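You operate a simulated robot arm through the tools that you are given. There is no shell and no other tool. Be economical: measure what you need, move in short steps, check, and stop when the job is done.

Carry out the task below with a simulated two-armed robot. There is one attempt and no reset: what you move stays moved.

TASK
Take the grey cloth from the top of the green bench mat and leave it on the low shelf of the green bench. Stack the 10 orange filter from the top of the steel top bench on top of the 50 orange filter. Fetch the green card from the top of the service bench and set it on the shelf over the service bench. Fetch the yellow bore plug and set it on the top shelf of the teal rack. Fetch the card from the upper shelf of the teal rack and set it in the blue tray. Stack the red bore block labelled "27" from the second shelf from the bottom of the teal rack on top of the red bore block that says "26". Put the purple filter from the second shelf from the bottom of the teal rack on top of the grey flat cover on the top of the plywood bench. Put the middle grey pin on the grey pad on the top of the plywood bench. Open the left cupboard door, take the green filter with the smallest size on its label from the top shelf of the tall cupboard and leave it on top of the purple roll and shut the door again. Do these in any order. Set down upright: purple filter, middle grey pin, green filter.

The check looks at the end state, three seconds after you hand in, the way a careful person would. Anything else that was tipped, shoved, dropped, spilled or broken makes it a failure. Lids that push on must go on centred and level and be pressed home; caps that screw on are set level and turned clockwise until they are tight. Flat cloth is picked up by pressing the open fingertips on it (5 to 10 N) and closing them slowly along it; thin cloth reads only 2 to 8 mm in the jaws.

THE ROBOT
Two 7-joint arms with two-finger parallel grippers on one trunk, on a base that drives. Base frame: it is fixed to the floor where the robot stands at the start and does not move with it; the origin is under the middle of the robot, x ahead of it, y to its left, z up; the surface under the hand at the start is at about z = 884. Units: mm, rad, N and s.
The left shoulder is at the start at [70, 163, 1170], the right one opposite. With the tool pointing down near the work surface each hand reaches from about 400 to 880 mm from the robot's upright axis, wherever it stands, measured 20 degrees to its own side. Places, roughly: blue tray (30x19x6 cm) [-11900, -1900, 900]; card [-12250, -4000, 1250]; flat cover (15x15x4 cm) [-11900, -1500, 900]; green card [-9750, -3500, 750]; green filter [-12000, 750, 1500]; grey cloth (7x11x4 cm) [600, -100, 900]; grey pad [-12000, -2250, 750]; left cupboard door [-11900, 700, 900]; low shelf of the green bench [700, 2600, 300]; middle grey pin (5x5x5 cm) [-12000, -2400, 900]; orange filter [500, -250, 1000]; purple filter [-12250, -4250, 500]; purple roll (8x8x9 cm) [-11300, 2000, 900]; red bore block [-12000, -3750, 500]; shelf over the service bench (58x18 cm) [-9600, -3400, 1220]; top shelf of the teal rack [-12100, -3900, 1700]; yellow bore plug (4x4x4 cm) [-12100, -3200, 1300]. Payload 3.43 kg a hand.
The tool frame of a hand sits at the grasp point between the pads (the TCP): z along the fingers, y along the line on which they close. The tips reach 34 mm beyond it. Largest opening 128 mm; finger width 24, thickness 12; the body of the gripper, 48 by 130 mm, starts 96 mm behind the TCP.
Orientation is told as [roll, pitch, yaw] about the base's x, y, z axes, in that order, counted from this pose: with the fingers straight down and closing along the base's y, the tool's x points along the base's -x, its y along +y and its z along -z.

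THE INTERFACE
- The arms move only by the tool nudge_tool. It takes "left_rows", "right_rows" or both (then of equal length, played together; a hand with none holds still); each is a list of rows, each an object of numbers (a shift or turn left out is 0, a gripper value left out holds the last): "x", "y", "z": the shift along the tool's x, y, z in units of 40 mm (1.0 is 40 mm); "wx", "wy", "wz": the turn, a rotation vector about the tool's x, y, z in units of 4 degrees (1.0 is 4 degrees); "grip": the closure, from 0 (fully open) to 1 (shut). In form: [{"x": .., "y": .., "z": .., "wx": .., "wy": .., "wz": .., "grip": ..}, ...]. A call has 1 to 8 rows; each row shifts and turns the commanded pose from where the row before left it, along the tool's axes as they then stand. A call with a number of a shift or a turn outside -1 to 1 is refused whole. Each row takes 0.2 s and may step no farther than 50 mm and 0.15 rad from the row before; otherwise, or with a gripper value out of range, the whole call is refused. A pose out of reach is approached as far as the arm can. The call stops where the force on the tool passes 40 N (or 10 N more than at its start, if that is more) or the arm is blocked; 0.2 s more then pass. Each finger travels about 153 mm/s and halts on what it meets, pressing with about 23 N; the grip force reading is that of the motor and also rises with nothing between the fingers. The clock runs only during rows and for 0.2 s after the last one: add rows that do not move to give the fingers time. The reply holds the time, the measured pose of the TCP, the force on the tool along the base axes, the opening and the grip force, in the units named above and with some noise, with the torque about the TCP (base axes, N m) and any sound that the robot's microphone picked up.
- Cameras (640 x 400 px; columns grow to the right, rows downward): "scene" is now at [121, -26.4, 1398.1]; the picture's right is [-0.40, -0.92, 0.00], its down [-0.56, 0.25, -0.79] and it looks along [0.72, -0.32, -0.61] (base axes); focal length 214 px, centre (320, 200). "left" rides on the left gripper at [76, 11, -160] in its tool frame; the picture's right is [-0.15, 0.99, 0.00], its down [-0.88, -0.13, -0.46] and it looks along [-0.45, -0.07, 0.89] (tool axes); focal length 234 px, centre (320, 200). "right" rides on the right gripper at [76, -11, -160] in its tool frame; the picture's right is [0.15, 0.99, 0.00], its down [-0.88, 0.13, -0.46] and it looks along [-0.45, 0.07, 0.89] (tool axes); focal length 234 px, centre (320, 200). There is no depth. A picture from a camera that has moved, and an enlarged one, comes with that camera's place and axes in the base frame and with its lens. The place of the scene camera against the robot may be out by one fixed shift of up to 18 mm in any direction.
- camera(camera): a new picture of that camera. The clock stands still meanwhile.
- lift_body(by): slides the trunk up (or, below 0, down) by that many mm; the arms and the scene camera ride with it, the base frame stays. It gives what a move gives, with no picture.
- drive_base(legs): drives the robot by 1 to 6 legs, each [ahead, left, turn to the left] in mm, mm and rad, along the robot's own axes; the way and the turn of a leg run together, so that a leg with both is an arc; at most 1500 mm and 3.142 rad a leg. The arms and the cameras ride along, it lands a little off, and it stops where it bumps. It gives what a move gives.
- aim_head(pan, tilt): turns the head with the scene camera to pan (to the left, within 1.501 rad either way) and tilt (down, from -0.506 to 1.204), counted from straight ahead of the robot. It gives what a move gives.
- enlarge(camera, box): a new picture of the part [left, top, right, bottom] of that camera's present view, enlarged. The clock stands still meanwhile.
- job_done(): hands the job in; it is judged then, once.

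Go step by step. Nothing tells you exact positions but the pictures and the camera data: compare them with the known pose of the tool, close in by small moves and look again before you grip or let go. The budget is 525 turns and 310 pictures, counting those below and the enlarged ones. Unless the task says otherwise, let go and move clear before handing in.

The tools are called after "Request:" as name(argument=value, ...) on one line, values as JSON. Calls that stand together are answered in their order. nudge_tool: Moves the arms, as the interface text tells. Its arguments: {"type":"object","properties":{"left_rows":{"type":"array"},"right_rows":{"type":"array"}},"required":[]} The other tools are called the same way: lift_body (by) slides the trunk up or down; drive_base (legs) drives the base; aim_head (pan, tilt) turns the head that bears the scene camera; camera (camera) takes a picture; enlarge (camera, box) takes an enlarged picture of a part of a camera's view; job_done () hands the job in.

At the start:

```text
clock: 0.0
left_tool_pos: [594.1, 29.9, 1335.3]
left_tool_rot: [0.0, -0.001, 0.002]
left_ft_force: [-0.2, 0.1, -0.7]
left_ft_torque: [0.06, -0.02, 0.01]
left_gripper_width: 128.0
left_finger_force: 0.1
right_tool_pos: [457.7, -405.9, 1313.9]
right_tool_rot: [0.0, 0.002, 0.0]
right_ft_force: [0.1, 0.3, -0.1]
right_ft_torque: [0.0, 0.01, 0.01]
right_gripper_width: 127.9
right_finger_force: 0.0
trunk travel left (down, up): [-650.0, 290.0]
robot x, y, heading: [-1.8, -3.6, -0.001]
head pan, tilt: [-0.412, 0.661]
```

scene: 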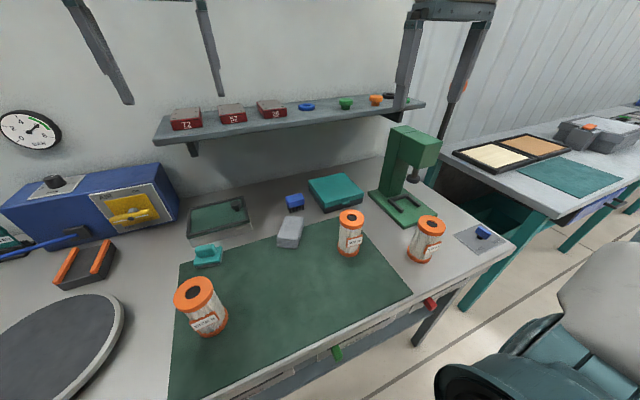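
right: 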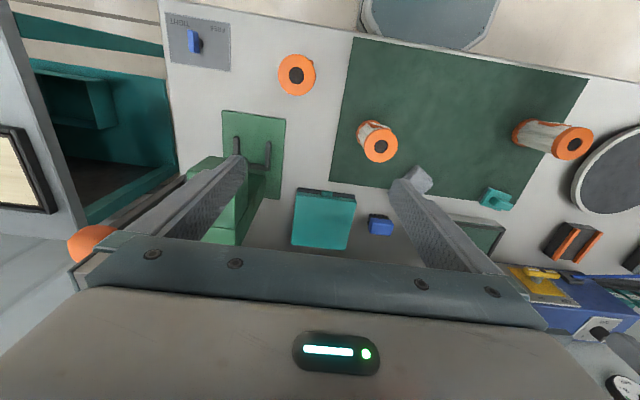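
left: 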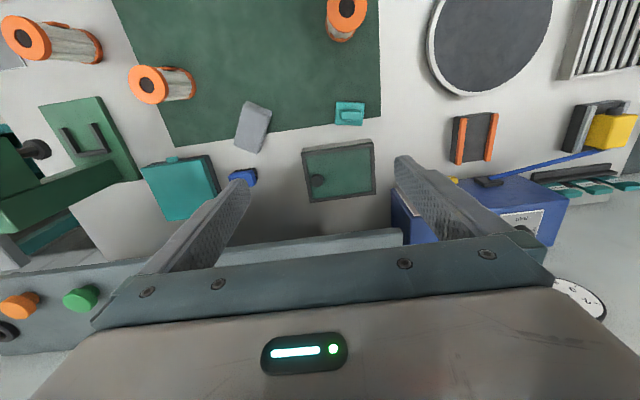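

I see the steel top bench with three orange filters, a green mat and a grey folded item on it. I'll enlarge to read the labels first.

Request:
enlarge(camera="scene", box=[160, 180, 320, 350])

Request:
enlarge(camera="scene", box=[270, 180, 460, 300])

```text
2.35 times, centred on (240, 265) of scene
camera zoom: at [121.0, -26.4, 1398.1], right [-0.4, -0.92, 0.0], down [-0.56, 0.25, -0.79], along [0.72, -0.32, -0.61], focal length 505 px, centre (508, 47)
```

zoom: 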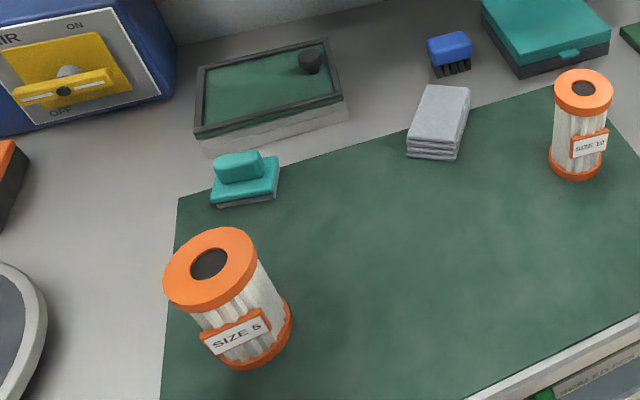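

```text
3.33 times, centred on (365, 240) of scene
camera zoom: at [121.0, -26.4, 1398.1], right [-0.4, -0.92, 0.0], down [-0.56, 0.25, -0.79], along [0.72, -0.32, -0.61], focal length 715 px, centre (170, 67)
```

zoom: 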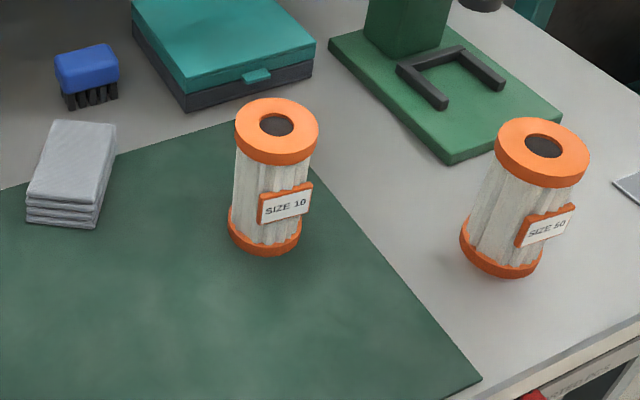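

Filter 10 is near (486,-277), filter 50 near (380,-456), tops about z 1010. The red blocks on the wall shelf deserve a look since "26" could be there.

Request:
enlarge(camera="scene", box=[150, 80, 300, 150])

Request:
nudge_tool(right_rows=[{"x": -0.7, "y": 1}, {"y": 1}, {"y": 1}, {"y": 0.22}])

```text
4.27 times, centred on (225, 115) of scene
camera zoom: at [121.0, -26.4, 1398.1], right [-0.4, -0.92, 0.0], down [-0.56, 0.25, -0.79], along [0.72, -0.32, -0.61], focal length 915 px, centre (725, 563)
```

zoom: 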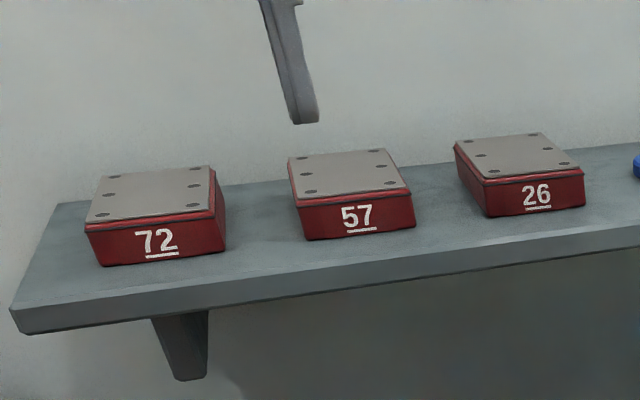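

```text
clock: 1.0
left_tool_pos: [595.5, 30.0, 1334.2]
left_tool_rot: [0.0, -0.001, 0.001]
left_ft_force: [0.4, -0.1, -0.4]
left_ft_torque: [-0.03, 0.0, -0.01]
left_gripper_width: 128.0
left_finger_force: 0.0
right_tool_pos: [486.9, -278.4, 1311.5]
right_tool_rot: [0.0, 0.0, 0.0]
right_ft_force: [0.1, -0.6, 0.1]
right_ft_torque: [-0.04, 0.02, -0.02]
right_gripper_width: 128.2
right_finger_force: 0.0
trunk travel left (down, up): [-650.0, 290.0]
robot x, y, heading: [-1.9, 3.0, 0.002]
head pan, tilt: [-0.412, 0.661]
```

Block "26" is on the wall shelf here, so 27 must be brought back later. Now refining filter 10 from the right camera.

Request:
nudge_tool(right_rows=[{"z": 1}, {"z": 1}, {"z": 1}, {"z": 1}])

Request:
camera(camera="right")

```text
clock: 2.0
left_tool_pos: [595.0, 30.9, 1335.1]
left_tool_rot: [0.0, 0.001, 0.002]
left_ft_force: [-0.3, 0.2, -0.2]
left_ft_torque: [-0.01, 0.0, -0.02]
left_gripper_width: 128.1
left_finger_force: 0.0
right_tool_pos: [485.1, -278.4, 1152.7]
right_tool_rot: [0.003, 0.0, 0.0]
right_ft_force: [0.6, 0.0, -1.0]
right_ft_torque: [-0.02, 0.04, -0.05]
right_gripper_width: 127.8
right_finger_force: 0.0
trunk travel left (down, up): [-650.0, 290.0]
robot x, y, heading: [1.1, -1.2, -0.001]
head pan, tilt: [-0.412, 0.661]
```

```text
303 pictures are left
camera right: at [408.9, -287.7, 1311.9], right [-0.15, 0.99, 0.0], down [0.88, 0.13, 0.46], along [0.45, 0.07, -0.89], focal length 234 px, centre (320, 200)
```

right: 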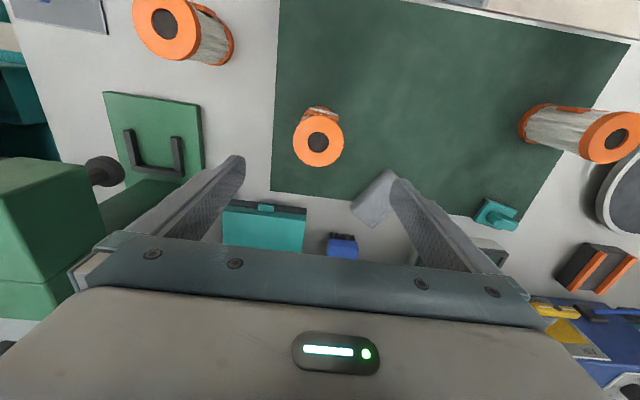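

Filter 10 is at about (477,-279). Descending around its top cap and gripping.

Request:
nudge_tool(right_rows=[{"x": 0.2, "z": 1}, {"z": 1}, {"z": 1}, {"z": 0.95}, {}, {"grip": 0.4}, {"grip": 0.6}, {}])

Request:
camera(camera="right")

```text
clock: 3.8
left_tool_pos: [593.9, 29.8, 1334.8]
left_tool_rot: [0.001, 0.0, 0.002]
left_ft_force: [0.1, 0.6, 0.4]
left_ft_torque: [0.0, -0.01, 0.04]
left_gripper_width: 128.2
left_finger_force: 0.0
right_tool_pos: [475.2, -275.0, 995.5]
right_tool_rot: [0.0, 0.0, 0.0]
right_ft_force: [-0.5, 0.1, -0.5]
right_ft_torque: [0.01, -0.01, 0.02]
right_gripper_width: 64.8
right_finger_force: 22.7
trunk travel left (down, up): [-650.0, 290.0]
robot x, y, heading: [0.3, 1.9, -0.002]
head pan, tilt: [-0.412, 0.661]
```

```text
302 pictures are left
camera right: at [399.9, -286.1, 1155.1], right [-0.15, 0.99, 0.0], down [0.88, 0.13, 0.46], along [0.45, 0.07, -0.89], focal length 234 px, centre (320, 200)
```

right: 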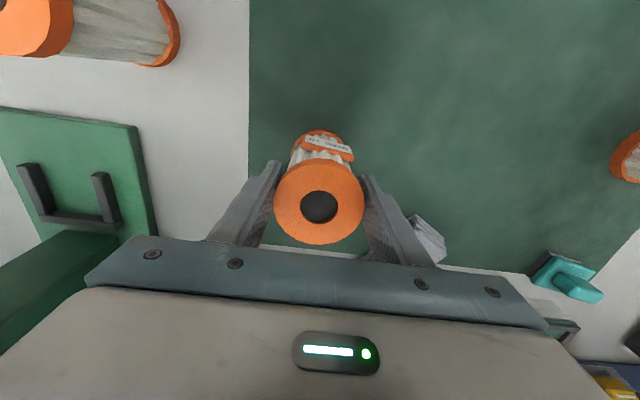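

Filter 10 is held. Lifting and moving toward filter 50.

Request:
nudge_tool(right_rows=[{"z": -1}, {"z": -1}, {"z": -1}, {"z": -1}, {"z": -0.75}, {}])

Request:
nudge_tool(right_rows=[{"x": 0.6, "y": -0.8}, {"x": 0.6, "y": -0.8}, {"x": 0.6, "y": -0.8}, {"x": 0.3, "y": -0.8}, {"y": -0.6}, {}])

Request:
camera(camera="right")

Request:
camera(camera="scene")

```text
clock: 5.2
left_tool_pos: [594.7, 29.3, 1334.8]
left_tool_rot: [-0.001, -0.002, 0.001]
left_ft_force: [-0.3, 0.2, 0.8]
left_ft_torque: [0.0, 0.03, 0.0]
left_gripper_width: 127.8
left_finger_force: 0.0
right_tool_pos: [477.4, -279.0, 1185.2]
right_tool_rot: [0.001, 0.002, -0.001]
right_ft_force: [0.8, -0.3, -2.7]
right_ft_torque: [-0.02, -0.01, -0.01]
right_gripper_width: 64.8
right_finger_force: 22.6
trunk travel left (down, up): [-650.0, 290.0]
robot x, y, heading: [0.4, -0.4, -0.002]
head pan, tilt: [-0.412, 0.661]
```

```text
clock: 6.6
left_tool_pos: [594.5, 29.3, 1335.3]
left_tool_rot: [-0.001, -0.001, 0.002]
left_ft_force: [0.7, 0.4, 0.3]
left_ft_torque: [-0.03, 0.03, -0.01]
left_gripper_width: 127.8
left_finger_force: 0.0
right_tool_pos: [390.7, -433.1, 1183.7]
right_tool_rot: [0.001, 0.0, 0.0]
right_ft_force: [0.3, -0.6, -1.9]
right_ft_torque: [-0.01, -0.01, 0.01]
right_gripper_width: 64.8
right_finger_force: 22.9
trunk travel left (down, up): [-650.0, 290.0]
robot x, y, heading: [0.4, 2.2, 0.001]
head pan, tilt: [-0.412, 0.661]
```

```text
301 pictures are left
camera right: at [315.1, -442.0, 1342.0], right [-0.15, 0.99, 0.0], down [0.88, 0.13, 0.46], along [0.45, 0.07, -0.89], focal length 234 px, centre (320, 200)
```

right: 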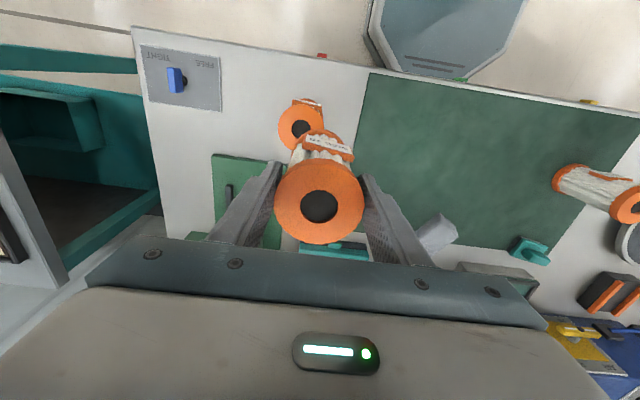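

```text
300 pictures are left
camera scene: at [121.1, -25.8, 1398.1], right [-0.4, -0.92, 0.0], down [-0.56, 0.25, -0.79], along [0.72, -0.32, -0.61], focal length 214 px, centre (320, 200)
```

scene: 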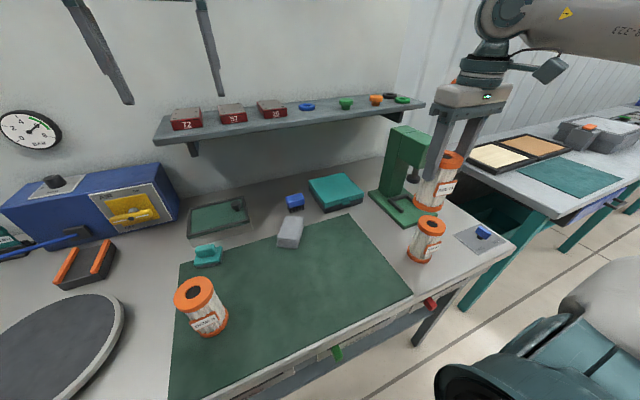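

Request:
enlarge(camera="right", box=[260, 80, 380, 260])

Request:
enlarge(camera="scene", box=[390, 140, 480, 280])

```text
2.22 times, centred on (320, 170) of right
camera zoom: at [315.1, -442.0, 1342.0], right [-0.15, 0.99, 0.0], down [0.88, 0.13, 0.46], along [0.45, 0.07, -0.89], focal length 520 px, centre (320, 267)
```

zoom: 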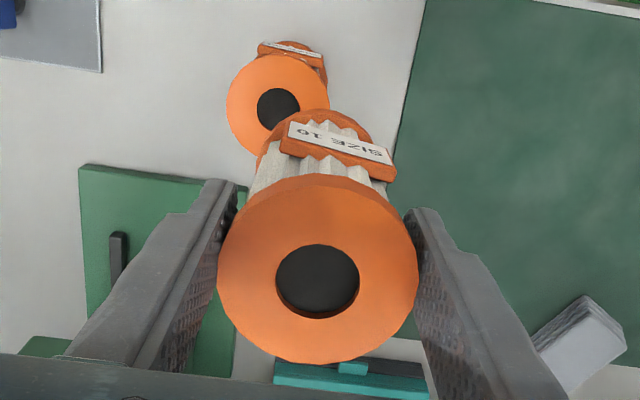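

```text
2.86 times, centred on (435, 210) of scene
camera zoom: at [121.1, -25.8, 1398.1], right [-0.4, -0.92, 0.0], down [-0.56, 0.25, -0.79], along [0.72, -0.32, -0.61], focal length 613 px, centre (-9, 171)
```

zoom: 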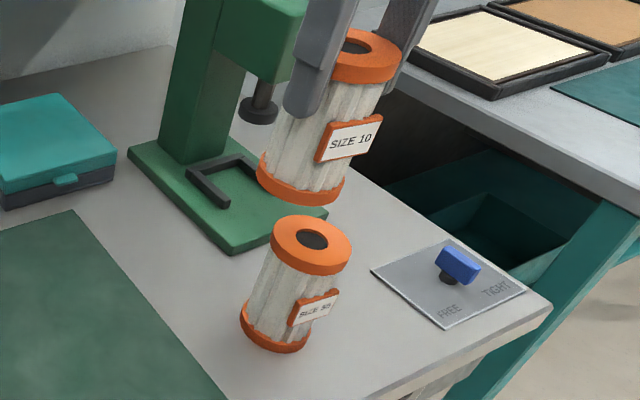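

Request:
nudge_tool(right_rows=[{"x": 0.37, "y": -0.61}, {"z": 0.5}, {"z": 0.5}, {}])

Request:
enlarge(camera="scene", box=[390, 140, 480, 280])

Request:
enlarge(camera="left", box=[0, 0, 160, 100])

```text
clock: 7.6
left_tool_pos: [592.8, 29.6, 1335.5]
left_tool_rot: [0.001, 0.001, 0.002]
left_ft_force: [-0.2, 1.0, 0.2]
left_ft_torque: [0.03, -0.02, -0.01]
left_gripper_width: 127.9
left_finger_force: 0.2
right_tool_pos: [378.2, -455.9, 1143.8]
right_tool_rot: [-0.001, -0.001, -0.001]
right_ft_force: [0.3, -0.3, -1.4]
right_ft_torque: [-0.06, -0.02, 0.01]
right_gripper_width: 64.8
right_finger_force: 22.8
trunk travel left (down, up): [-650.0, 290.0]
robot x, y, heading: [-0.7, -1.1, 0.005]
head pan, tilt: [-0.412, 0.661]
```

```text
2.86 times, centred on (435, 210) of scene
camera zoom: at [120.6, -26.9, 1398.2], right [-0.4, -0.92, 0.0], down [-0.56, 0.25, -0.79], along [0.72, -0.32, -0.61], focal length 613 px, centre (-9, 171)
```

zoom: 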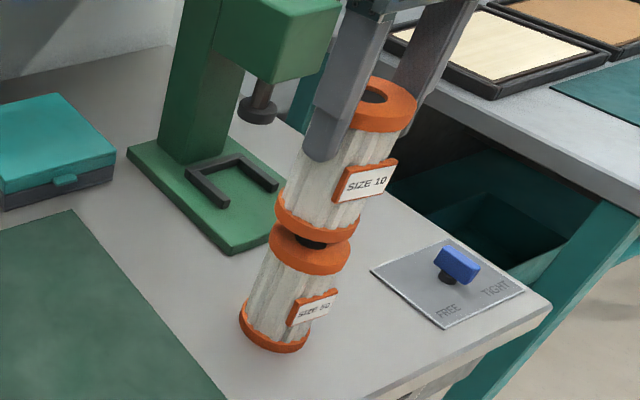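

```text
4.00 times, centred on (80, 50) of left
camera zoom: at [517.8, 40.5, 1494.1], right [0.15, 0.99, 0.0], down [0.88, -0.13, 0.46], along [0.45, -0.07, -0.89], focal length 937 px, centre (1280, 800)
```

zoom: 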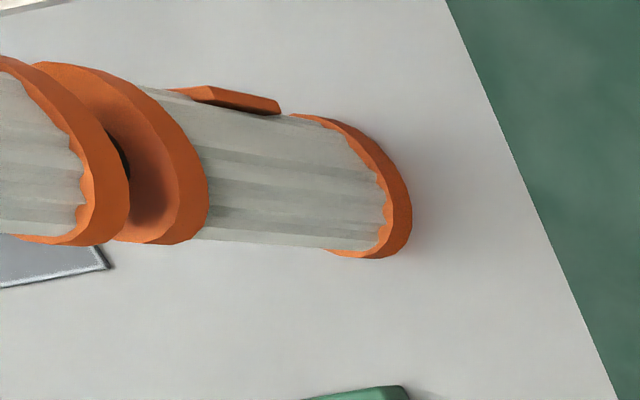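

Alignment looks good; lowering gently until contact.

Request:
nudge_tool(right_rows=[{"x": 0.05, "z": 0.2}, {"z": 0.1}, {"z": 0.1}, {}])

Request:
enlarge(camera="scene", box=[390, 140, 480, 280])

```text
clock: 8.6
left_tool_pos: [593.5, 29.7, 1334.4]
left_tool_rot: [-0.001, -0.001, 0.002]
left_ft_force: [0.6, -0.7, 0.3]
left_ft_torque: [0.01, 0.03, -0.01]
left_gripper_width: 128.3
left_finger_force: 0.0
right_tool_pos: [376.0, -455.9, 1129.4]
right_tool_rot: [0.0, -0.001, -0.001]
right_ft_force: [-0.3, -0.3, -2.5]
right_ft_torque: [0.02, 0.0, 0.01]
right_gripper_width: 65.0
right_finger_force: 23.2
trunk travel left (down, up): [-650.0, 290.0]
robot x, y, heading: [-1.1, 2.2, 0.003]
head pan, tilt: [-0.412, 0.661]
```

```text
2.86 times, centred on (435, 210) of scene
camera zoom: at [121.0, -26.7, 1398.1], right [-0.4, -0.92, 0.0], down [-0.56, 0.25, -0.79], along [0.72, -0.32, -0.61], focal length 613 px, centre (-9, 171)
```

zoom: 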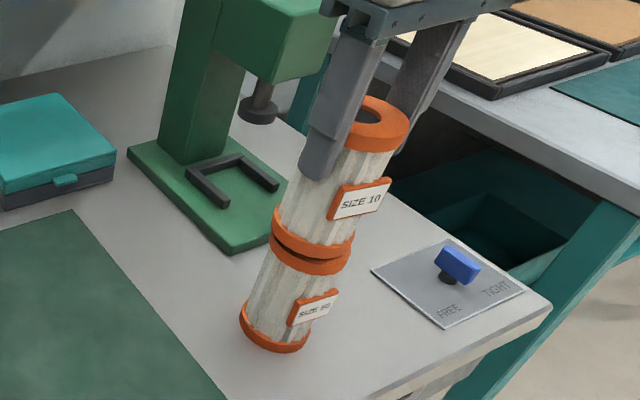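

Request:
nudge_tool(right_rows=[{"z": 0.08}, {"z": 0.05}, {}])

```text
clock: 9.4
left_tool_pos: [593.8, 30.2, 1334.0]
left_tool_rot: [0.001, 0.001, 0.002]
left_ft_force: [-0.6, 0.6, -0.7]
left_ft_torque: [-0.03, 0.03, 0.01]
left_gripper_width: 127.9
left_finger_force: 0.0
right_tool_pos: [375.4, -454.3, 1123.9]
right_tool_rot: [0.0, 0.0, 0.001]
right_ft_force: [0.2, 0.4, -2.5]
right_ft_torque: [0.01, 0.0, 0.03]
right_gripper_width: 64.4
right_finger_force: 23.3
trunk travel left (down, up): [-650.0, 290.0]
robot x, y, heading: [1.9, -1.0, 0.003]
head pan, tilt: [-0.412, 0.661]
```

Request:
nudge_tool(right_rows=[{"z": 0.05}, {"z": 0.03}, {}])

Request:
enlarge(camera="scene", box=[400, 160, 460, 270])

```text
clock: 10.2
left_tool_pos: [593.9, 30.4, 1334.9]
left_tool_rot: [-0.001, 0.0, 0.002]
left_ft_force: [1.0, 0.1, 0.1]
left_ft_torque: [0.02, 0.0, 0.01]
left_gripper_width: 128.1
left_finger_force: 0.1
right_tool_pos: [376.0, -455.0, 1120.7]
right_tool_rot: [-0.001, 0.001, 0.0]
right_ft_force: [-0.4, -0.8, -2.5]
right_ft_torque: [-0.01, 0.03, 0.02]
right_gripper_width: 64.7
right_finger_force: 23.1
trunk travel left (down, up): [-650.0, 290.0]
robot x, y, heading: [2.3, 0.6, 0.001]
head pan, tilt: [-0.412, 0.661]
```

```text
3.64 times, centred on (430, 215) of scene
camera zoom: at [121.1, -26.6, 1398.1], right [-0.4, -0.92, 0.0], down [-0.56, 0.25, -0.79], along [0.72, -0.32, -0.61], focal length 780 px, centre (-80, 146)
```

zoom: 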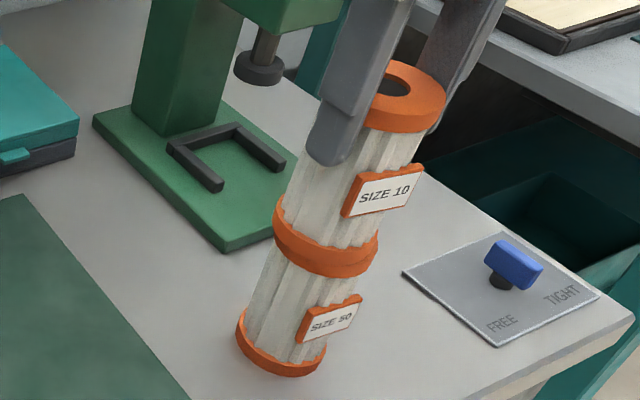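

Request:
nudge_tool(right_rows=[{"z": 0.03}, {"z": 0.03}, {}])

```text
clock: 11.0
left_tool_pos: [593.8, 30.9, 1335.6]
left_tool_rot: [0.0, 0.0, 0.001]
left_ft_force: [-0.5, -0.8, 0.0]
left_ft_torque: [0.01, 0.04, 0.05]
left_gripper_width: 127.8
left_finger_force: 0.1
right_tool_pos: [375.7, -455.1, 1119.4]
right_tool_rot: [-0.002, -0.002, 0.0]
right_ft_force: [-0.3, -2.9, 12.6]
right_ft_torque: [-0.41, 0.29, 0.05]
right_gripper_width: 64.6
right_finger_force: 22.4
trunk travel left (down, up): [-650.0, 290.0]
robot x, y, heading: [1.5, -3.0, -0.001]
head pan, tilt: [-0.412, 0.661]
```

Contact made. Releasing gently and withdrawing upward.

Request:
nudge_tool(right_rows=[{"z": -0.02}, {"grip": 0.46}, {"grip": 0.4}, {"grip": 0.25}, {}])

Request:
nudge_tool(right_rows=[{"z": -0.5}, {"z": -1}, {"z": -1}, {"z": -1}, {}])

Request:
enlarge(camera="scene", box=[400, 160, 460, 270])

Request:
camera(camera="right")

```text
clock: 12.2
left_tool_pos: [593.8, 29.3, 1335.3]
left_tool_rot: [0.0, -0.001, 0.001]
left_ft_force: [0.0, 1.3, -0.4]
left_ft_torque: [0.01, 0.0, 0.01]
left_gripper_width: 127.9
left_finger_force: 0.1
right_tool_pos: [375.9, -454.8, 1117.9]
right_tool_rot: [0.001, -0.001, 0.001]
right_ft_force: [-1.0, 0.3, 0.9]
right_ft_torque: [-0.03, 0.03, 0.01]
right_gripper_width: 95.7
right_finger_force: 0.0
trunk travel left (down, up): [-650.0, 290.0]
robot x, y, heading: [4.3, -0.8, 0.004]
head pan, tilt: [-0.412, 0.661]
```

```text
clock: 13.4
left_tool_pos: [595.0, 29.1, 1335.2]
left_tool_rot: [0.001, -0.001, 0.002]
left_ft_force: [-0.7, 0.3, 0.1]
left_ft_torque: [0.01, -0.04, 0.02]
left_gripper_width: 128.2
left_finger_force: 0.1
right_tool_pos: [376.5, -452.9, 1258.9]
right_tool_rot: [0.0, -0.001, -0.001]
right_ft_force: [-0.1, -0.1, 0.7]
right_ft_torque: [0.01, 0.03, -0.01]
right_gripper_width: 96.1
right_finger_force: 0.0
trunk travel left (down, up): [-650.0, 290.0]
robot x, y, heading: [-3.1, -1.3, -0.002]
head pan, tilt: [-0.412, 0.661]
```

```text
3.64 times, centred on (430, 215) of scene
camera zoom: at [121.2, -27.0, 1398.1], right [-0.4, -0.92, 0.0], down [-0.56, 0.25, -0.79], along [0.72, -0.32, -0.61], focal length 780 px, centre (-80, 146)
```

zoom: 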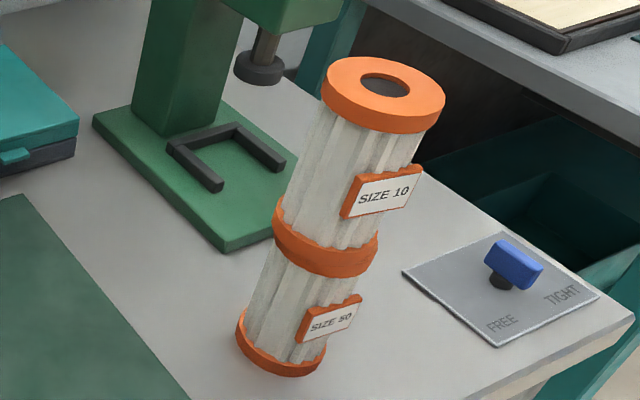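

```text
292 pictures are left
camera right: at [301.5, -463.9, 1417.6], right [-0.15, 0.99, 0.0], down [0.88, 0.13, 0.46], along [0.45, 0.07, -0.89], focal length 234 px, centre (320, 200)
```

right: 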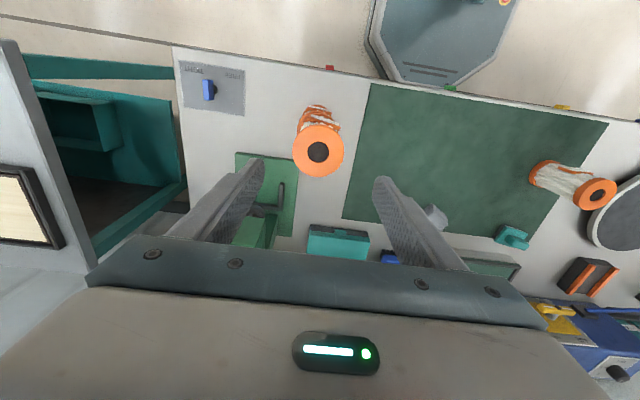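

Stack looks good. The grey cloth is near (593,-131), long axis about -30°. Moving the left hand over it and turning.

Request:
nudge_tool(left_rows=[{"y": -1, "z": 1}, {"y": -1, "z": 1}, {"y": -1, "z": 1}, {"y": -1, "z": 1}, {"z": 1}, {"z": 1}])

Request:
nudge_tool(left_rows=[{"wz": 1}, {"wz": 1}, {"wz": 1}, {"wz": 1}, {"wz": 1}, {"wz": 1}, {"wz": 1}, {"wz": 0.5}])

Request:
camera(camera="left")

```text
refused: row 1 steps farther than a row can; nothing moved
```

```text
clock: 15.2
left_tool_pos: [594.3, 28.7, 1335.3]
left_tool_rot: [0.002, 0.001, -0.523]
left_ft_force: [-0.8, 0.3, 0.3]
left_ft_torque: [0.04, -0.02, -0.03]
left_gripper_width: 127.8
left_finger_force: 0.1
right_tool_pos: [375.6, -452.4, 1259.4]
right_tool_rot: [0.001, -0.001, -0.001]
right_ft_force: [0.0, -0.4, 0.0]
right_ft_torque: [0.02, 0.01, -0.01]
right_gripper_width: 95.9
right_finger_force: 0.1
trunk travel left (down, up): [-650.0, 290.0]
robot x, y, heading: [-2.4, -1.7, -0.001]
head pan, tilt: [-0.412, 0.661]
```

```text
291 pictures are left
camera left: at [534.0, 77.3, 1494.1], right [0.62, 0.78, 0.0], down [0.7, -0.55, 0.46], along [0.36, -0.28, -0.89], focal length 234 px, centre (320, 200)
```

left: 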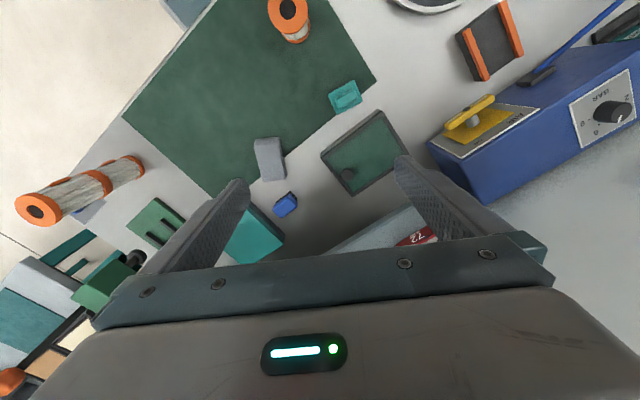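

Request:
nudge_tool(left_rows=[{"x": -0.49, "y": -0.86}, {"x": -0.49, "y": -0.86}, {"x": -0.49, "y": -0.86}, {"x": -0.49, "y": -0.86}, {"z": 1}, {"z": 1}, {"z": 1}, {"z": 1}])

Request:
nudge_tool(left_rows=[{"z": 1}, {"z": 1}, {"z": 1}])

Request:
camera(camera="left")

```text
clock: 17.0
left_tool_pos: [595.4, -127.7, 1171.8]
left_tool_rot: [-0.002, 0.0, -0.522]
left_ft_force: [0.5, 0.1, -0.7]
left_ft_torque: [-0.05, 0.03, -0.01]
left_gripper_width: 128.1
left_finger_force: 0.1
right_tool_pos: [378.2, -450.3, 1258.3]
right_tool_rot: [-0.001, 0.004, 0.001]
right_ft_force: [0.3, 0.8, 0.4]
right_ft_torque: [0.01, 0.03, 0.01]
right_gripper_width: 95.6
right_finger_force: 0.0
trunk travel left (down, up): [-650.0, 290.0]
robot x, y, heading: [2.3, 1.1, -0.004]
head pan, tilt: [-0.412, 0.661]
```

```text
clock: 17.8
left_tool_pos: [595.7, -129.1, 1052.1]
left_tool_rot: [0.001, 0.002, -0.523]
left_ft_force: [-0.1, 0.0, -0.3]
left_ft_torque: [0.0, 0.0, 0.0]
left_gripper_width: 128.1
left_finger_force: 0.0
right_tool_pos: [377.3, -454.3, 1258.1]
right_tool_rot: [0.0, 0.0, -0.001]
right_ft_force: [0.6, 0.0, 0.6]
right_ft_torque: [-0.01, 0.03, 0.0]
right_gripper_width: 95.7
right_finger_force: 0.1
trunk travel left (down, up): [-650.0, 290.0]
robot x, y, heading: [-0.6, -3.9, -0.002]
head pan, tilt: [-0.412, 0.661]
```

```text
290 pictures are left
camera left: at [535.6, -80.5, 1212.1], right [0.62, 0.78, 0.0], down [0.7, -0.55, 0.46], along [0.36, -0.28, -0.89], focal length 234 px, centre (320, 200)
```

left: 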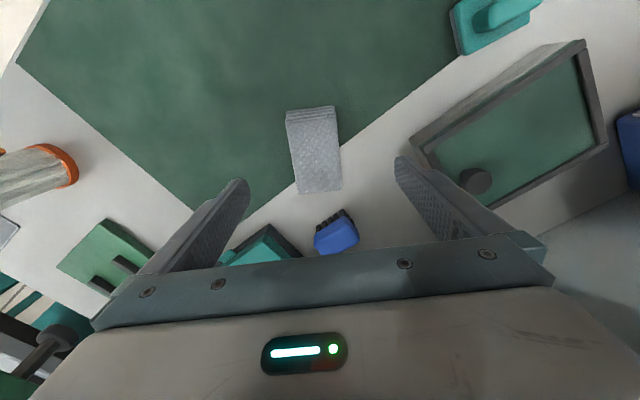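

Cloth is well seen; shifting slightly and descending around it.

Request:
nudge_tool(left_rows=[{"x": -0.22, "y": -0.15, "z": 0.9}, {"z": 0.9}, {"z": 0.9}, {}])

Request:
camera(camera="left")

```text
clock: 18.8
left_tool_pos: [597.6, -137.1, 947.0]
left_tool_rot: [0.001, -0.001, -0.525]
left_ft_force: [0.7, -0.4, 0.2]
left_ft_torque: [0.0, -0.01, 0.01]
left_gripper_width: 128.1
left_finger_force: 0.1
right_tool_pos: [376.8, -453.6, 1258.9]
right_tool_rot: [0.0, 0.0, 0.0]
right_ft_force: [0.1, -0.4, 0.8]
right_ft_torque: [0.01, 0.04, -0.02]
right_gripper_width: 96.1
right_finger_force: 0.0
trunk travel left (down, up): [-650.0, 290.0]
robot x, y, heading: [1.7, 0.1, -0.004]
head pan, tilt: [-0.412, 0.661]
```

```text
289 pictures are left
camera left: at [538.0, -89.1, 1106.0], right [0.62, 0.78, 0.0], down [0.7, -0.55, 0.46], along [0.36, -0.28, -0.89], focal length 234 px, centre (320, 200)
```

left: 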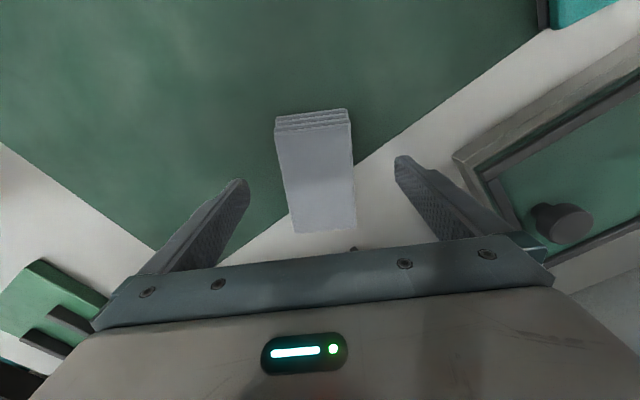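

Request:
nudge_tool(left_rows=[{"z": 0.3}, {"z": 0.25}, {}, {"grip": 0.4}, {"grip": 0.5}, {"grip": 0.6}, {}])

Request:
camera(camera="left")

```text
clock: 20.4
left_tool_pos: [599.7, -138.8, 923.5]
left_tool_rot: [-0.001, 0.0, -0.521]
left_ft_force: [-1.0, 0.1, -0.1]
left_ft_torque: [-0.06, 0.0, -0.03]
left_gripper_width: 64.5
left_finger_force: 22.7
right_tool_pos: [376.6, -454.1, 1258.9]
right_tool_rot: [-0.001, -0.001, 0.001]
right_ft_force: [0.2, -0.1, 0.3]
right_ft_torque: [-0.03, -0.01, 0.0]
right_gripper_width: 96.2
right_finger_force: 0.0
trunk travel left (down, up): [-650.0, 290.0]
robot x, y, heading: [-0.5, 2.4, -0.001]
head pan, tilt: [-0.412, 0.661]
```

```text
288 pictures are left
camera left: at [539.5, -90.6, 1083.7], right [0.62, 0.78, 0.0], down [0.7, -0.55, 0.46], along [0.36, -0.28, -0.89], focal length 234 px, centre (320, 200)
```

left: 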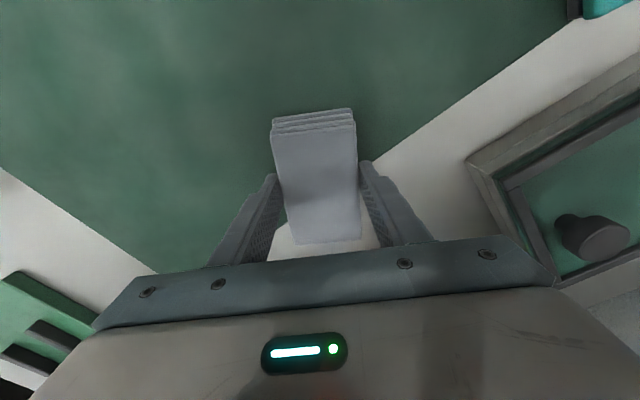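

Cloth is gripped (64 mm). Lifting it and looking around to the left for the green bench.

Request:
nudge_tool(left_rows=[{"z": -0.5}, {"z": -1}, {"z": -1}, {"z": -1}, {"z": -1}, {"z": -1}, {"z": -1}, {"z": -1}])

Request:
aim_head(pan=1.4, tilt=0.5)

Request:
camera(camera="scene")

Request:
camera(camera="left")

```text
clock: 22.2
left_tool_pos: [597.4, -143.0, 1225.4]
left_tool_rot: [0.002, 0.0, -0.523]
left_ft_force: [-0.3, -0.8, 0.9]
left_ft_torque: [0.02, 0.0, 0.01]
left_gripper_width: 64.3
left_finger_force: 23.7
right_tool_pos: [374.8, -453.7, 1258.3]
right_tool_rot: [0.003, 0.0, 0.0]
right_ft_force: [0.0, 0.1, -0.6]
right_ft_torque: [0.0, -0.04, -0.01]
right_gripper_width: 96.0
right_finger_force: 0.1
trunk travel left (down, up): [-650.0, 290.0]
robot x, y, heading: [1.2, 2.6, -0.007]
head pan, tilt: [-0.412, 0.661]
```

```text
clock: 24.0
left_tool_pos: [598.9, -140.1, 1225.5]
left_tool_rot: [0.0, 0.001, -0.521]
left_ft_force: [-0.2, 0.5, -0.1]
left_ft_torque: [0.04, 0.01, 0.02]
left_gripper_width: 64.3
left_finger_force: 23.1
right_tool_pos: [376.1, -453.8, 1258.4]
right_tool_rot: [0.0, 0.0, 0.0]
right_ft_force: [0.2, 0.2, -0.5]
right_ft_torque: [-0.02, -0.01, 0.0]
right_gripper_width: 96.0
right_finger_force: 0.1
trunk travel left (down, up): [-650.0, 290.0]
robot x, y, heading: [-1.3, 1.2, -0.001]
head pan, tilt: [1.4, 0.499]
```

```text
287 pictures are left
camera scene: at [57.5, 97.7, 1412.5], right [0.99, -0.17, 0.0], down [-0.08, -0.47, -0.88], along [0.15, 0.87, -0.48], focal length 214 px, centre (320, 200)
```

scene: 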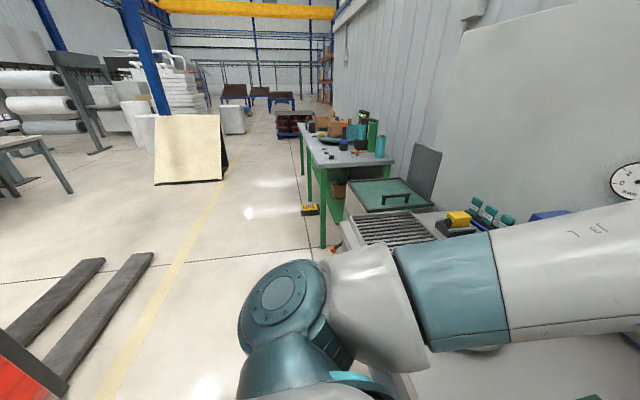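

```text
286 pictures are left
camera left: at [538.5, -93.7, 1383.7], right [0.62, 0.78, 0.0], down [0.7, -0.55, 0.46], along [0.36, -0.28, -0.89], focal length 234 px, centre (320, 200)
```

left: 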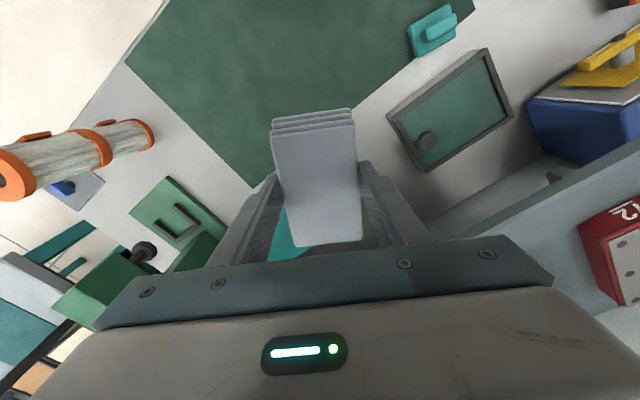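

The green bench lies left at roughly y 1750+, front edge x≈370. I'll back off and drive left in front of it, then look.

Request:
drive_base(legs=[[-450, 0, 0], [0, 1300, 0], [0, 1200, 0]])

Request:
aim_head(pan=0, tilt=0.6)

Request:
camera(camera="scene")

```text
clock: 38.2
left_tool_pos: [146.2, 2300.8, 1224.3]
left_tool_rot: [0.0, 0.002, -0.533]
left_ft_force: [0.2, 0.0, -0.9]
left_ft_torque: [0.02, 0.03, -0.03]
left_gripper_width: 64.1
left_finger_force: 22.9
right_tool_pos: [-79.3, 1990.6, 1259.1]
right_tool_rot: [0.001, 0.002, -0.008]
right_ft_force: [0.2, 0.7, 0.1]
right_ft_torque: [-0.02, -0.01, 0.01]
right_gripper_width: 95.9
right_finger_force: 0.1
trunk travel left (down, up): [-650.0, 290.0]
robot x, y, heading: [-451.0, 2448.4, -0.009]
head pan, tilt: [1.4, 0.499]
```

```text
clock: 39.8
left_tool_pos: [146.3, 2300.3, 1223.8]
left_tool_rot: [0.0, 0.002, -0.531]
left_ft_force: [0.0, 0.7, -0.6]
left_ft_torque: [-0.01, 0.01, -0.01]
left_gripper_width: 64.3
left_finger_force: 22.8
right_tool_pos: [-78.3, 1990.4, 1257.8]
right_tool_rot: [0.001, 0.001, -0.009]
right_ft_force: [-0.7, -0.8, -0.4]
right_ft_torque: [-0.01, -0.01, -0.01]
right_gripper_width: 96.6
right_finger_force: 0.0
trunk travel left (down, up): [-650.0, 290.0]
robot x, y, heading: [-453.2, 2446.2, -0.008]
head pan, tilt: [0.0, 0.6]
```

```text
285 pictures are left
camera scene: at [-320.9, 2454.0, 1403.4], right [-0.01, -1.0, 0.0], down [-0.57, 0.01, -0.82], along [0.82, -0.01, -0.57], focal length 214 px, centre (320, 200)
```

scene: 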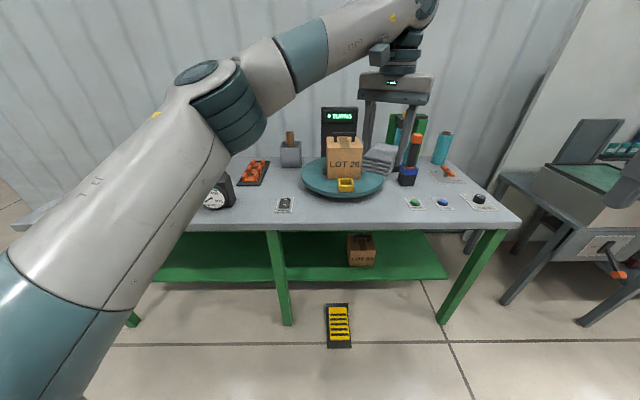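

Low green shelf is visible with a box on it; the free spot right of the box looks good. I'll back off a bit, shift right, retract the right hand, then lower the trunk and look again.

Request:
drive_base(legs=[[-120, -330, 0]])

Request:
nudge_tool(right_rows=[{"x": 1}, {"x": 1}, {"x": 1}])

Request:
lift_body(by=-640)

Request:
aim_head(pan=0, tilt=0.35)

Request:
camera(camera="scene")

```text
clock: 42.1
left_tool_pos: [23.4, 1967.4, 1224.6]
left_tool_rot: [0.001, -0.001, -0.531]
left_ft_force: [0.0, -0.1, -0.7]
left_ft_torque: [-0.02, -0.02, -0.01]
left_gripper_width: 64.2
left_finger_force: 23.2
right_tool_pos: [-203.1, 1657.9, 1258.7]
right_tool_rot: [-0.001, 0.0, -0.01]
right_ft_force: [0.4, -0.7, -0.6]
right_ft_torque: [0.0, -0.01, 0.02]
right_gripper_width: 95.9
right_finger_force: 0.0
trunk travel left (down, up): [-650.0, 290.0]
robot x, y, heading: [-570.0, 2113.6, -0.008]
head pan, tilt: [0.0, 0.6]
```

```text
clock: 42.9
left_tool_pos: [19.8, 1968.3, 1226.1]
left_tool_rot: [0.002, -0.002, -0.532]
left_ft_force: [-0.2, 0.5, -0.4]
left_ft_torque: [0.0, -0.03, 0.01]
left_gripper_width: 64.3
left_finger_force: 22.7
right_tool_pos: [-323.5, 1657.0, 1261.1]
right_tool_rot: [-0.001, -0.002, -0.011]
right_ft_force: [0.3, -0.7, 0.7]
right_ft_torque: [0.0, -0.04, 0.0]
right_gripper_width: 96.0
right_finger_force: 0.0
trunk travel left (down, up): [-650.0, 290.0]
robot x, y, heading: [-576.3, 2115.3, -0.007]
head pan, tilt: [0.0, 0.6]
```

```text
refused: -640 is not a number from -400 to 400
```

```text
clock: 43.6
left_tool_pos: [22.8, 1966.5, 1225.5]
left_tool_rot: [0.0, 0.0, -0.532]
left_ft_force: [0.5, 0.0, 0.0]
left_ft_torque: [0.0, 0.02, -0.02]
left_gripper_width: 64.3
left_finger_force: 23.0
right_tool_pos: [-319.1, 1657.5, 1260.6]
right_tool_rot: [0.0, 0.0, -0.01]
right_ft_force: [-0.5, -0.3, -0.1]
right_ft_torque: [-0.04, 0.01, -0.02]
right_gripper_width: 96.0
right_finger_force: 0.0
trunk travel left (down, up): [-650.0, 290.0]
robot x, y, heading: [-576.3, 2112.9, -0.014]
head pan, tilt: [0.0, 0.351]
```

```text
284 pictures are left
camera scene: at [-438.9, 2121.3, 1426.0], right [-0.01, -1.0, 0.0], down [-0.34, 0.0, -0.94], along [0.94, -0.01, -0.34], focal length 214 px, centre (320, 200)
```

scene: 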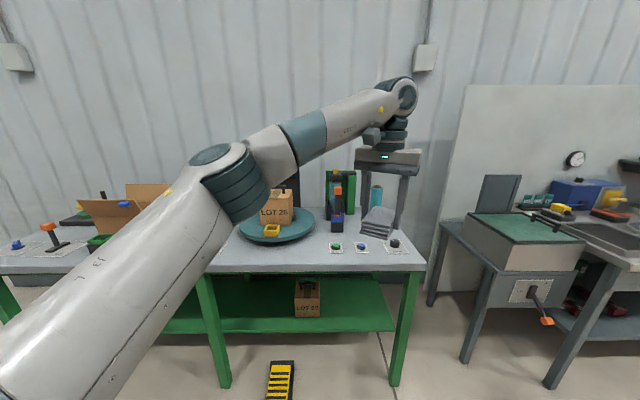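

Request:
lift_body(by=-400)

Request:
lift_body(by=-240)

Request:
camera(camera="scene")

```text
clock: 47.5
left_tool_pos: [23.3, 1968.0, 824.6]
left_tool_rot: [0.0, 0.0, -0.532]
left_ft_force: [0.5, 0.2, 0.7]
left_ft_torque: [-0.03, -0.01, 0.01]
left_gripper_width: 63.8
left_finger_force: 22.5
right_tool_pos: [-320.1, 1656.5, 861.5]
right_tool_rot: [0.0, 0.001, -0.009]
right_ft_force: [0.1, -0.2, 0.1]
right_ft_torque: [-0.02, -0.01, 0.03]
right_gripper_width: 96.1
right_finger_force: 0.1
trunk travel left (down, up): [-250.0, 690.0]
robot x, y, heading: [-572.2, 2114.0, -0.01]
head pan, tilt: [0.0, 0.351]
```

```text
clock: 50.0
left_tool_pos: [23.0, 1967.2, 584.8]
left_tool_rot: [0.002, -0.002, -0.533]
left_ft_force: [-0.2, -0.9, -0.5]
left_ft_torque: [-0.01, 0.0, 0.02]
left_gripper_width: 64.2
left_finger_force: 23.4
right_tool_pos: [-319.7, 1657.2, 621.2]
right_tool_rot: [-0.001, 0.0, -0.01]
right_ft_force: [-0.7, 0.3, -0.6]
right_ft_torque: [-0.03, 0.0, 0.02]
right_gripper_width: 96.0
right_finger_force: 0.2
trunk travel left (down, up): [-10.0, 930.0]
robot x, y, heading: [-572.0, 2117.1, -0.01]
head pan, tilt: [0.0, 0.351]
```

```text
283 pictures are left
camera scene: at [-439.6, 2121.3, 786.2], right [-0.01, -1.0, 0.0], down [-0.34, 0.0, -0.94], along [0.94, -0.01, -0.34], focal length 214 px, centre (320, 200)
```

scene: 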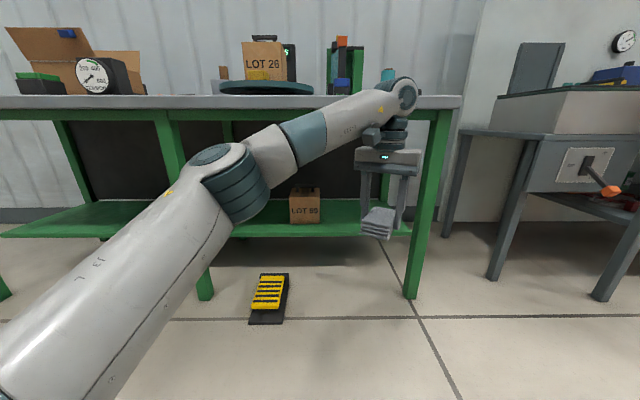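

Shelf z≈300, apron underside ≈790, free zone y 1700–2120. Lowering the hand to z≈400 and driving in.

Request:
nudge_tool(left_rows=[{"z": 1}, {"z": 1}, {"z": 1}, {"z": 1}, {"z": 0.5}])

Request:
camera(camera="scene")

Request:
camera(camera="left")

```text
clock: 51.2
left_tool_pos: [23.4, 1968.3, 405.1]
left_tool_rot: [-0.001, 0.0, -0.531]
left_ft_force: [0.5, -0.7, -0.1]
left_ft_torque: [0.03, -0.03, 0.03]
left_gripper_width: 64.5
left_finger_force: 23.1
right_tool_pos: [-320.6, 1656.6, 620.6]
right_tool_rot: [-0.001, 0.0, -0.01]
right_ft_force: [-0.1, -0.6, -0.3]
right_ft_torque: [0.01, -0.01, -0.01]
right_gripper_width: 96.1
right_finger_force: 0.0
trunk travel left (down, up): [-10.0, 930.0]
robot x, y, heading: [-571.1, 2115.8, -0.012]
head pan, tilt: [0.0, 0.351]
```

```text
282 pictures are left
camera scene: at [-439.5, 2121.3, 786.2], right [-0.01, -1.0, 0.0], down [-0.34, 0.0, -0.94], along [0.94, -0.01, -0.34], focal length 214 px, centre (320, 200)
```

scene: 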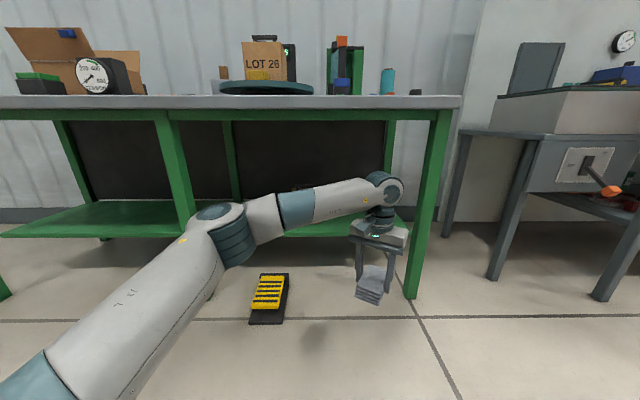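

```text
281 pictures are left
camera left: at [-36.6, 2017.7, 563.4], right [0.63, 0.78, 0.0], down [0.69, -0.56, 0.46], along [0.35, -0.29, -0.89], focal length 234 px, centre (320, 200)
```

left: 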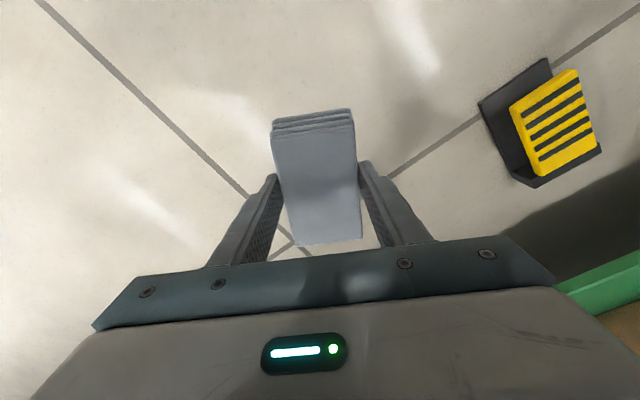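

Request:
drive_base(legs=[[300, 0, 0], [130, 0, 0]])

Request:
camera(camera="scene")

Request:
camera(camera="left")

```text
clock: 54.1
left_tool_pos: [445.7, 1963.3, 404.8]
left_tool_rot: [0.001, 0.0, -0.536]
left_ft_force: [0.6, 0.1, -1.5]
left_ft_torque: [0.03, 0.0, -0.04]
left_gripper_width: 64.1
left_finger_force: 23.1
right_tool_pos: [101.6, 1650.9, 620.2]
right_tool_rot: [-0.001, 0.0, -0.014]
right_ft_force: [0.8, -0.7, -0.4]
right_ft_torque: [0.02, 0.0, 0.0]
right_gripper_width: 96.0
right_finger_force: 0.1
trunk travel left (down, up): [-10.0, 930.0]
robot x, y, heading: [-148.8, 2110.4, -0.008]
head pan, tilt: [0.0, 0.351]
```

```text
280 pictures are left
camera scene: at [-16.5, 2116.1, 786.2], right [-0.01, -1.0, 0.0], down [-0.34, 0.01, -0.94], along [0.94, -0.01, -0.34], focal length 214 px, centre (320, 200)
```

scene: 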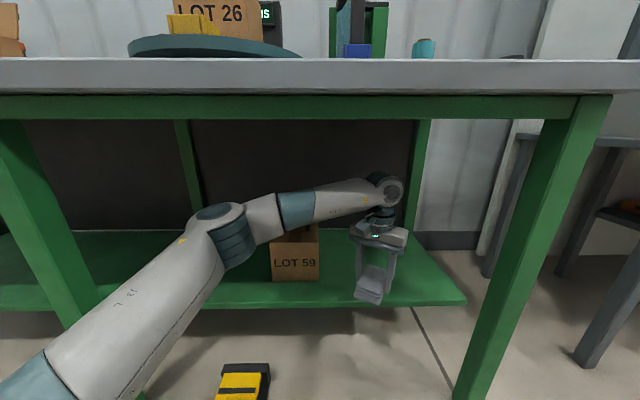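

```text
279 pictures are left
camera left: at [386.1, 2011.0, 563.9], right [0.63, 0.78, 0.0], down [0.69, -0.56, 0.46], along [0.35, -0.29, -0.89], focal length 234 px, centre (320, 200)
```

left: 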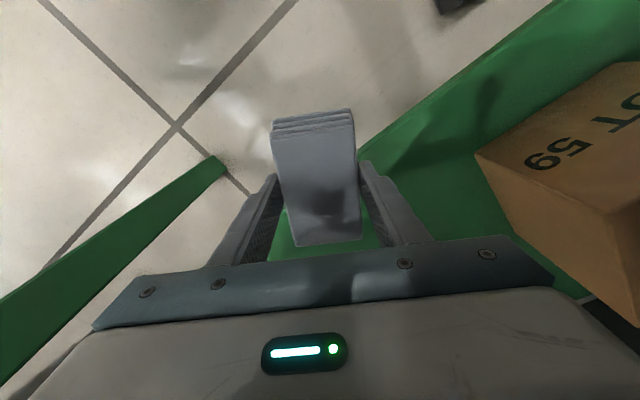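

Request:
nudge_tool(left_rows=[{"x": -0.76, "y": 0.35}, {"x": -0.76, "y": 0.35}, {"x": -0.76, "y": 0.35}, {"z": 0.5}, {"z": 0.4}, {}])

Request:
camera(camera="scene")

Request:
camera(camera="left")

```text
clock: 55.5
left_tool_pos: [543.6, 1952.3, 368.8]
left_tool_rot: [0.0, -0.001, -0.535]
left_ft_force: [-0.3, -0.3, -0.8]
left_ft_torque: [-0.01, 0.01, -0.02]
left_gripper_width: 64.3
left_finger_force: 22.6
right_tool_pos: [101.0, 1651.7, 620.0]
right_tool_rot: [0.001, 0.001, -0.013]
right_ft_force: [0.8, 0.8, -1.0]
right_ft_torque: [0.01, 0.05, -0.02]
right_gripper_width: 95.9
right_finger_force: 0.0
trunk travel left (down, up): [-10.0, 930.0]
robot x, y, heading: [-153.4, 2111.4, -0.016]
head pan, tilt: [0.0, 0.351]
```

```text
278 pictures are left
camera scene: at [-16.4, 2116.1, 786.2], right [-0.01, -1.0, 0.0], down [-0.34, 0.01, -0.94], along [0.94, -0.01, -0.34], focal length 214 px, centre (320, 200)
```

scene: 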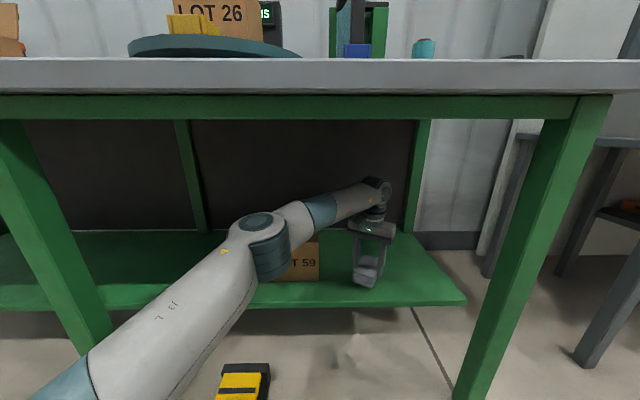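

```text
277 pictures are left
camera left: at [484.9, 2000.6, 528.3], right [0.63, 0.78, 0.0], down [0.69, -0.56, 0.46], along [0.35, -0.29, -0.89], focal length 234 px, centre (320, 200)
```

left: 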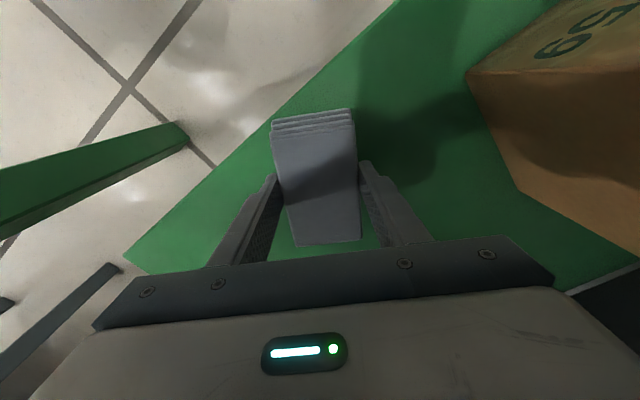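

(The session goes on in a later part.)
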